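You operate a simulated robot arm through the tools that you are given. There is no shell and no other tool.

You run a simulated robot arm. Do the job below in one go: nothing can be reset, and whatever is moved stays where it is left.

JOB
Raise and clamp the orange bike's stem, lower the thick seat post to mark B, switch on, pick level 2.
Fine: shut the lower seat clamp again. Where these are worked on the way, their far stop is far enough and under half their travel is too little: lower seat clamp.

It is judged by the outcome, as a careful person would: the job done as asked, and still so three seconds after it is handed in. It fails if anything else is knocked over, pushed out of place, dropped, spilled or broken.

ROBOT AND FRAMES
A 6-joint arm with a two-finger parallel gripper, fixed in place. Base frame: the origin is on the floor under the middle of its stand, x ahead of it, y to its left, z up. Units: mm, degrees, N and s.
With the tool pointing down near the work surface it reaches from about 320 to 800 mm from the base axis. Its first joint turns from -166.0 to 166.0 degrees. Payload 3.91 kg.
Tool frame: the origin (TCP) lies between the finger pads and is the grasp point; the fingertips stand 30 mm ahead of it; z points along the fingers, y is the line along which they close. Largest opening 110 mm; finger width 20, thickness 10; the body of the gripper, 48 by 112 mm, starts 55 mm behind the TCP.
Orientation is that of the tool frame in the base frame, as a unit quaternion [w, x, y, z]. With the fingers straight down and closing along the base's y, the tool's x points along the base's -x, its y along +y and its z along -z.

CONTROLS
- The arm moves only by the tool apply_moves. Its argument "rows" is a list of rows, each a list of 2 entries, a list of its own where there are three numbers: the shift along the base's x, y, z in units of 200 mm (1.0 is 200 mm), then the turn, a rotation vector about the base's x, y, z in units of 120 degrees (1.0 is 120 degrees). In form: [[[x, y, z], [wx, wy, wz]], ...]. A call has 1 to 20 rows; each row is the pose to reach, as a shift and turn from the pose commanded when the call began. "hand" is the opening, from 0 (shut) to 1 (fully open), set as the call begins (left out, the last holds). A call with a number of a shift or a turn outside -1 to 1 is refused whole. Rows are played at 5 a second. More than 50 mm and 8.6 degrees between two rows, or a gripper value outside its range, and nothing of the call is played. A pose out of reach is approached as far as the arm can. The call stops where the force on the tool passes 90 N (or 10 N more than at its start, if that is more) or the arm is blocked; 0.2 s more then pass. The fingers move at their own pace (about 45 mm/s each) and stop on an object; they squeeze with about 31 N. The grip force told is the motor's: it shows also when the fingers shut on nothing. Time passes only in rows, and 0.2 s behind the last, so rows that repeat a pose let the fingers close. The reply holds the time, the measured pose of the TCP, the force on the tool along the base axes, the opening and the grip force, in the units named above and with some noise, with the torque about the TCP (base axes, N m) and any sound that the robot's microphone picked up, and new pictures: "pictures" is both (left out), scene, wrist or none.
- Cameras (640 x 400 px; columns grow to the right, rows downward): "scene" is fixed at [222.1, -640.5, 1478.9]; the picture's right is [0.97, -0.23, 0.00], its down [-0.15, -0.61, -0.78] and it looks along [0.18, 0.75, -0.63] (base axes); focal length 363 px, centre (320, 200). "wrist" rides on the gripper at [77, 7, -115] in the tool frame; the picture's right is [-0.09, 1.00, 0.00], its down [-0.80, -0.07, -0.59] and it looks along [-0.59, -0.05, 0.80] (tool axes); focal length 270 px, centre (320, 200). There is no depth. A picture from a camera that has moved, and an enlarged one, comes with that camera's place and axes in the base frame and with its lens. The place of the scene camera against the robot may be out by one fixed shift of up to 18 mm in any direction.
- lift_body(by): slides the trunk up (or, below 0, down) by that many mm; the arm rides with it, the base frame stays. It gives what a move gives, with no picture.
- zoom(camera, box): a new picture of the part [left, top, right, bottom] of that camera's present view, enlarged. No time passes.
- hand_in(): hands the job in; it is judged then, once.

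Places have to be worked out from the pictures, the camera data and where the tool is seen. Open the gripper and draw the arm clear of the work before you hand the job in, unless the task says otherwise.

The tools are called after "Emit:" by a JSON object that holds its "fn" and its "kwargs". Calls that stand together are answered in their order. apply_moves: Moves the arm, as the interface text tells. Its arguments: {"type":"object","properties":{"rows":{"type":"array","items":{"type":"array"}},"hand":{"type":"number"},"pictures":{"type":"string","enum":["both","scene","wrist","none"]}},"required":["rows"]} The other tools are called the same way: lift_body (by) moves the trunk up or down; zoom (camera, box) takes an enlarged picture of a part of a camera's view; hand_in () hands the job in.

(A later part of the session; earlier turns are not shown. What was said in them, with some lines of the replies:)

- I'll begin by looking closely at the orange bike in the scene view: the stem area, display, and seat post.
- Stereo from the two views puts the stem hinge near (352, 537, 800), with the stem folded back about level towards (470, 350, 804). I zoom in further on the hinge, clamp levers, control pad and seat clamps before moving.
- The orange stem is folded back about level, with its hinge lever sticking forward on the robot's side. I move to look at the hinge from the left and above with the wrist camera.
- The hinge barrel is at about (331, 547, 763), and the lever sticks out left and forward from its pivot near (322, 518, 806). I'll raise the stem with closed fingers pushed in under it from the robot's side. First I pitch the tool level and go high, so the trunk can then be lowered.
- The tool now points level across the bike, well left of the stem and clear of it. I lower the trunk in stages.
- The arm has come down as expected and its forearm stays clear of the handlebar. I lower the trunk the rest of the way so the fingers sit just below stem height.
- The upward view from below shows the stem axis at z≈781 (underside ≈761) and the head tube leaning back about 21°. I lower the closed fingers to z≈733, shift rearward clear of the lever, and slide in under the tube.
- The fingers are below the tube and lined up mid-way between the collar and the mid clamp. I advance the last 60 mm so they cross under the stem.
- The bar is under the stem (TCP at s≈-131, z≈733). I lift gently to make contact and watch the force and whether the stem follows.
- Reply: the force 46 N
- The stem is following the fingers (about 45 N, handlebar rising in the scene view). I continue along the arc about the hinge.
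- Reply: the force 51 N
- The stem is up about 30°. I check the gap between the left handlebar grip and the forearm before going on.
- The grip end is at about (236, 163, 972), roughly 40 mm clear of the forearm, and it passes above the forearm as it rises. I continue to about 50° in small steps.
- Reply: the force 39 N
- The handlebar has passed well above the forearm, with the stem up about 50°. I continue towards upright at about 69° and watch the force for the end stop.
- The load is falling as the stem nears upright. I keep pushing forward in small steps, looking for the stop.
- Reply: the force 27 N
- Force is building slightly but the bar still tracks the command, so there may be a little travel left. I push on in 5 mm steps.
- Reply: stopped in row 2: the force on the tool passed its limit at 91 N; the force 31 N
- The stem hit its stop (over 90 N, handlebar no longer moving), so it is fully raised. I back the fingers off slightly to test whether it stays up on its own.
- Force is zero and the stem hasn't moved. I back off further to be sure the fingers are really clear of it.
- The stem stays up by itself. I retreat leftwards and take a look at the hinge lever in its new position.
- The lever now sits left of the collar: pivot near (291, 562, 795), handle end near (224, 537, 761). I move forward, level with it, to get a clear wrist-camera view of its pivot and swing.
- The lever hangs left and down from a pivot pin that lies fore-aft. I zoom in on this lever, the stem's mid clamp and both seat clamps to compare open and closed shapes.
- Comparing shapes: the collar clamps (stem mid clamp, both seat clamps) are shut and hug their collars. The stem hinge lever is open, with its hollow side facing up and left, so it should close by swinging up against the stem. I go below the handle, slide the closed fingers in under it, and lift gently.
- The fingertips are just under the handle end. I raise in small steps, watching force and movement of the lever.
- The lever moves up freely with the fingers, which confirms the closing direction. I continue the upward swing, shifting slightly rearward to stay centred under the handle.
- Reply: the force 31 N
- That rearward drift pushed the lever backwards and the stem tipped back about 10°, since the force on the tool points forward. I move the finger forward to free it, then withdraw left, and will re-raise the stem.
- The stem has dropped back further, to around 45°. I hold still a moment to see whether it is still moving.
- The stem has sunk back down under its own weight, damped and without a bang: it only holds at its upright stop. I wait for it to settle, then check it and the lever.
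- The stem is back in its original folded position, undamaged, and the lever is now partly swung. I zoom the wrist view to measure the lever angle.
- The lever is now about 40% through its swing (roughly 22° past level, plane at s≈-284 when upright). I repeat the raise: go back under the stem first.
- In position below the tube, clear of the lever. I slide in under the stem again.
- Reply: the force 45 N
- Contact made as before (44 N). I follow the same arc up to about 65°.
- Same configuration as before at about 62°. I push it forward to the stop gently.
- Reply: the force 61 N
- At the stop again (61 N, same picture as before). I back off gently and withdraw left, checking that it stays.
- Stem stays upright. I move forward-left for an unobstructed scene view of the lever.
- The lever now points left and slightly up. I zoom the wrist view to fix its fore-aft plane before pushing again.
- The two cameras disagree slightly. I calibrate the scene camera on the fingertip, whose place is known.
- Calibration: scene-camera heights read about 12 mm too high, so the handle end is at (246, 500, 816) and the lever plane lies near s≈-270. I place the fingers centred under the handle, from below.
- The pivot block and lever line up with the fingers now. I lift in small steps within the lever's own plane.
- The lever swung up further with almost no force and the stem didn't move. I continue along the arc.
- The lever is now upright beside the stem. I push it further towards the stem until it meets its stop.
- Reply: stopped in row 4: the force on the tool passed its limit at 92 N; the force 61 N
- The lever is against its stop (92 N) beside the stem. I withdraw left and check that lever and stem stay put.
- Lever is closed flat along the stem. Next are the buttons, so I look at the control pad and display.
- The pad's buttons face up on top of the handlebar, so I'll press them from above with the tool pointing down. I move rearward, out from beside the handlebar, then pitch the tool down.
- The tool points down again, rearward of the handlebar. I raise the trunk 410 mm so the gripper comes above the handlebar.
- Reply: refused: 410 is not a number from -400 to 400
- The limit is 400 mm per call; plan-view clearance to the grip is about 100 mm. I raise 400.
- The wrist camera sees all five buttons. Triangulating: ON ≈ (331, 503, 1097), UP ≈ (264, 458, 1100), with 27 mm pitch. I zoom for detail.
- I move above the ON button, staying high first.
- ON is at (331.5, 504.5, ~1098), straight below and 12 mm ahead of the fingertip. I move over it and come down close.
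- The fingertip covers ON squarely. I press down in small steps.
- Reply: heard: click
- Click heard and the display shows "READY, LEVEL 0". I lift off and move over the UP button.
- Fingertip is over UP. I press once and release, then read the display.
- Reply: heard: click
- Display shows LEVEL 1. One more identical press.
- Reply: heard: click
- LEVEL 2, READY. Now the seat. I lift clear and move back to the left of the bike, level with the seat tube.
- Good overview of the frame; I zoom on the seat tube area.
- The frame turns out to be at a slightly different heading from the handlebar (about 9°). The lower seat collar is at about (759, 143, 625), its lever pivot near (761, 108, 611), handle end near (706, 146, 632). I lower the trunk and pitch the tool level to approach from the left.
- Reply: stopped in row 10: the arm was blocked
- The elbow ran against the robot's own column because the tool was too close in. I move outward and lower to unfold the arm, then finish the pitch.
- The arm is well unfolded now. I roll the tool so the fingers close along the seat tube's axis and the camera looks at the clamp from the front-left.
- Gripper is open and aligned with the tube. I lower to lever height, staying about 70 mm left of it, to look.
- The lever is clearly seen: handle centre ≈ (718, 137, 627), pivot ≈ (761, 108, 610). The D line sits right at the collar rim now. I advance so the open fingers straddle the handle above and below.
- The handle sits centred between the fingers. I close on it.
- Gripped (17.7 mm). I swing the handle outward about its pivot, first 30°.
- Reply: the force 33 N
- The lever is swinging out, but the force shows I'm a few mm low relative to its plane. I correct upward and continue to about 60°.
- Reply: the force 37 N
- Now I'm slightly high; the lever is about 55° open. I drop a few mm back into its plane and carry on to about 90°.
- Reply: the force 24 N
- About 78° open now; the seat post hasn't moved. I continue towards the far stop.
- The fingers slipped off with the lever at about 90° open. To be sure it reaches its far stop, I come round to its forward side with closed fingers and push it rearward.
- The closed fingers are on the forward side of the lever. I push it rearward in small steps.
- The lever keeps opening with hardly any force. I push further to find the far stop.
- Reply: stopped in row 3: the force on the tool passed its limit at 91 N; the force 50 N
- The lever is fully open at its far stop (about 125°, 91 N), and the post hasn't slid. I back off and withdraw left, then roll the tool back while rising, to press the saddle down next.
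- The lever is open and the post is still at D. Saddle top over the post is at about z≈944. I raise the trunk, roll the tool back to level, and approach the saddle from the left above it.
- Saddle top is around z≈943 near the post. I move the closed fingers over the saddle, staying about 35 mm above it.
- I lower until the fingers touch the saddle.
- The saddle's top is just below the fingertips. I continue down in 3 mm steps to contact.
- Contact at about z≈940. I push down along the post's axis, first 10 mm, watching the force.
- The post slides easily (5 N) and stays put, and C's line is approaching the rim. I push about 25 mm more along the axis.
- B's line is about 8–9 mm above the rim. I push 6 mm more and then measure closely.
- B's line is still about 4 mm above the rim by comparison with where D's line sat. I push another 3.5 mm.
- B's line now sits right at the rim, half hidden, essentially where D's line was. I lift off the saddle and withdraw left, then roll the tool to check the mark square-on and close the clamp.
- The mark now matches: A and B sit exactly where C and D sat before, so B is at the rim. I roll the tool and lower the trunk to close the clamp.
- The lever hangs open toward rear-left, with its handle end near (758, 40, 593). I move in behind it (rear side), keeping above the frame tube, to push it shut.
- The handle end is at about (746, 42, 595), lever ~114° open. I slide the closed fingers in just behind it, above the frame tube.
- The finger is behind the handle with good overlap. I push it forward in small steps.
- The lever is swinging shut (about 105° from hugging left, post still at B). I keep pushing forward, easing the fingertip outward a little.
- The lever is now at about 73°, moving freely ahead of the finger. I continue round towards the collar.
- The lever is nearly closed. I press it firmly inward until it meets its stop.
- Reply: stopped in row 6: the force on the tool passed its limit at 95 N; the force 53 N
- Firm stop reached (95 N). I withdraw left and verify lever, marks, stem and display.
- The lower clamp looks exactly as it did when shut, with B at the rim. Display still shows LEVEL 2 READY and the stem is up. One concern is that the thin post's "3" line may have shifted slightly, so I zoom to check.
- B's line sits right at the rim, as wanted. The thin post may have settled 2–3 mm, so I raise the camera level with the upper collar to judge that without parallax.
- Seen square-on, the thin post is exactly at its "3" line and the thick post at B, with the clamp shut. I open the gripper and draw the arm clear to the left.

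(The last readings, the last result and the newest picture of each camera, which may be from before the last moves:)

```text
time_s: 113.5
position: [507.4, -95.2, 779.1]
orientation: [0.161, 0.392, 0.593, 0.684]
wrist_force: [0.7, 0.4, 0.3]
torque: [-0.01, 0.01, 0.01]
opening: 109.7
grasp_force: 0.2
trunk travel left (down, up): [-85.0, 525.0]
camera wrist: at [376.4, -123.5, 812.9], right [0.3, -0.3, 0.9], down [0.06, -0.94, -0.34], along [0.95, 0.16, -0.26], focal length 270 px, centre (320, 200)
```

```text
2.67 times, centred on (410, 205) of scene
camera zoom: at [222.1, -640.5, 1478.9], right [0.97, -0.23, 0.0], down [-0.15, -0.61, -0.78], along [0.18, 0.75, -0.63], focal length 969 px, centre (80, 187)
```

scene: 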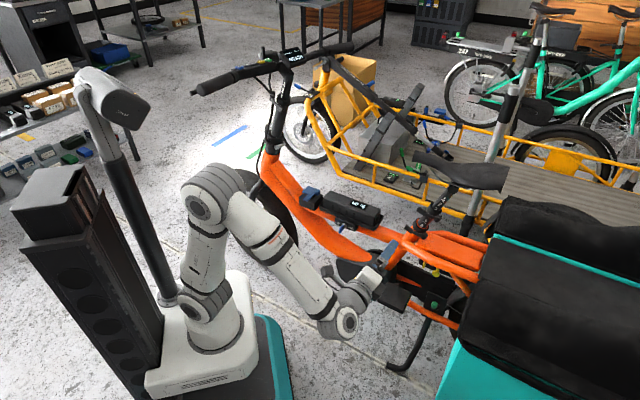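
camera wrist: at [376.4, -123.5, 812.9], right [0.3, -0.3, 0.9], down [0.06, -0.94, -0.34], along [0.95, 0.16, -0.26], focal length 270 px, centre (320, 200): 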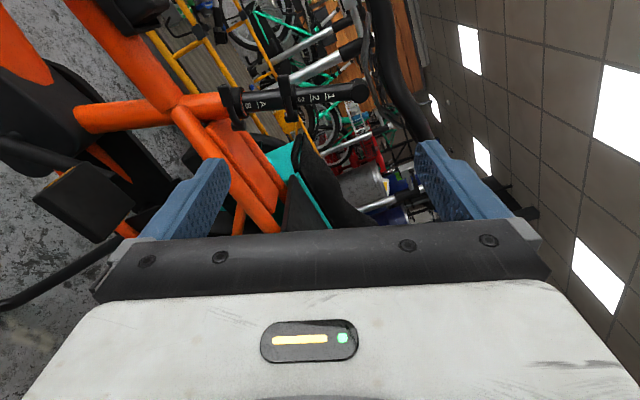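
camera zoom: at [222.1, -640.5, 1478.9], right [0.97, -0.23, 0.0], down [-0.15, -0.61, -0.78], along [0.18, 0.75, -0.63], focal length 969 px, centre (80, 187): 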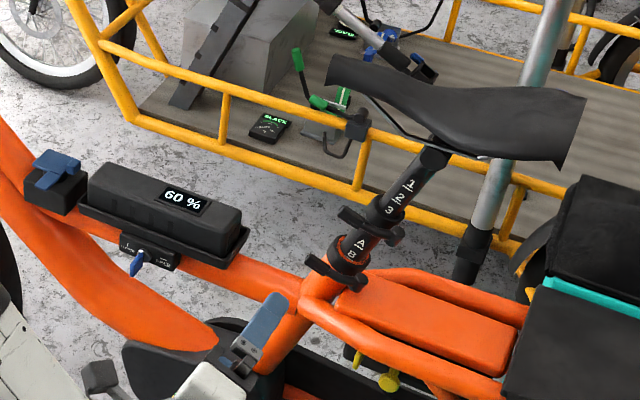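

Everything reads as asked: stem up with its hinge lever shut, display "LEVEL 2 – READY", thick post at B, lower seat clamp shut, gripper open and the arm clear. I hand in.

Emit:
{"fn": "hand_in", "kwargs": {}}

```text
The job is handed in.
```

The orange bike's stem is up and clamped, and the thick seat post is at mark B with its lower clamp shut again. The bike is switched on and shows "LEVEL 2 – READY". I checked each of these in the camera pictures just before handing in; I don't have the judge's verdict.

- **Stem slip:** On my first try at the hinge lever I pushed the stem off its upright stop. It sank back down under its own weight, with no visible damage. I raised it again and closed the lever firmly against its stop.
- **Lower seat clamp:** I opened it fully to its far stop, then pressed it shut until it met its stop again. It looks the same as it did at the start.
- **Thin seat post:** It seems to have settled about 2–4 mm while I pressed the saddle down. Its "3" line now sits right at the collar rim, so I left it there.

The gripper is open and the arm is drawn well clear of the bike.
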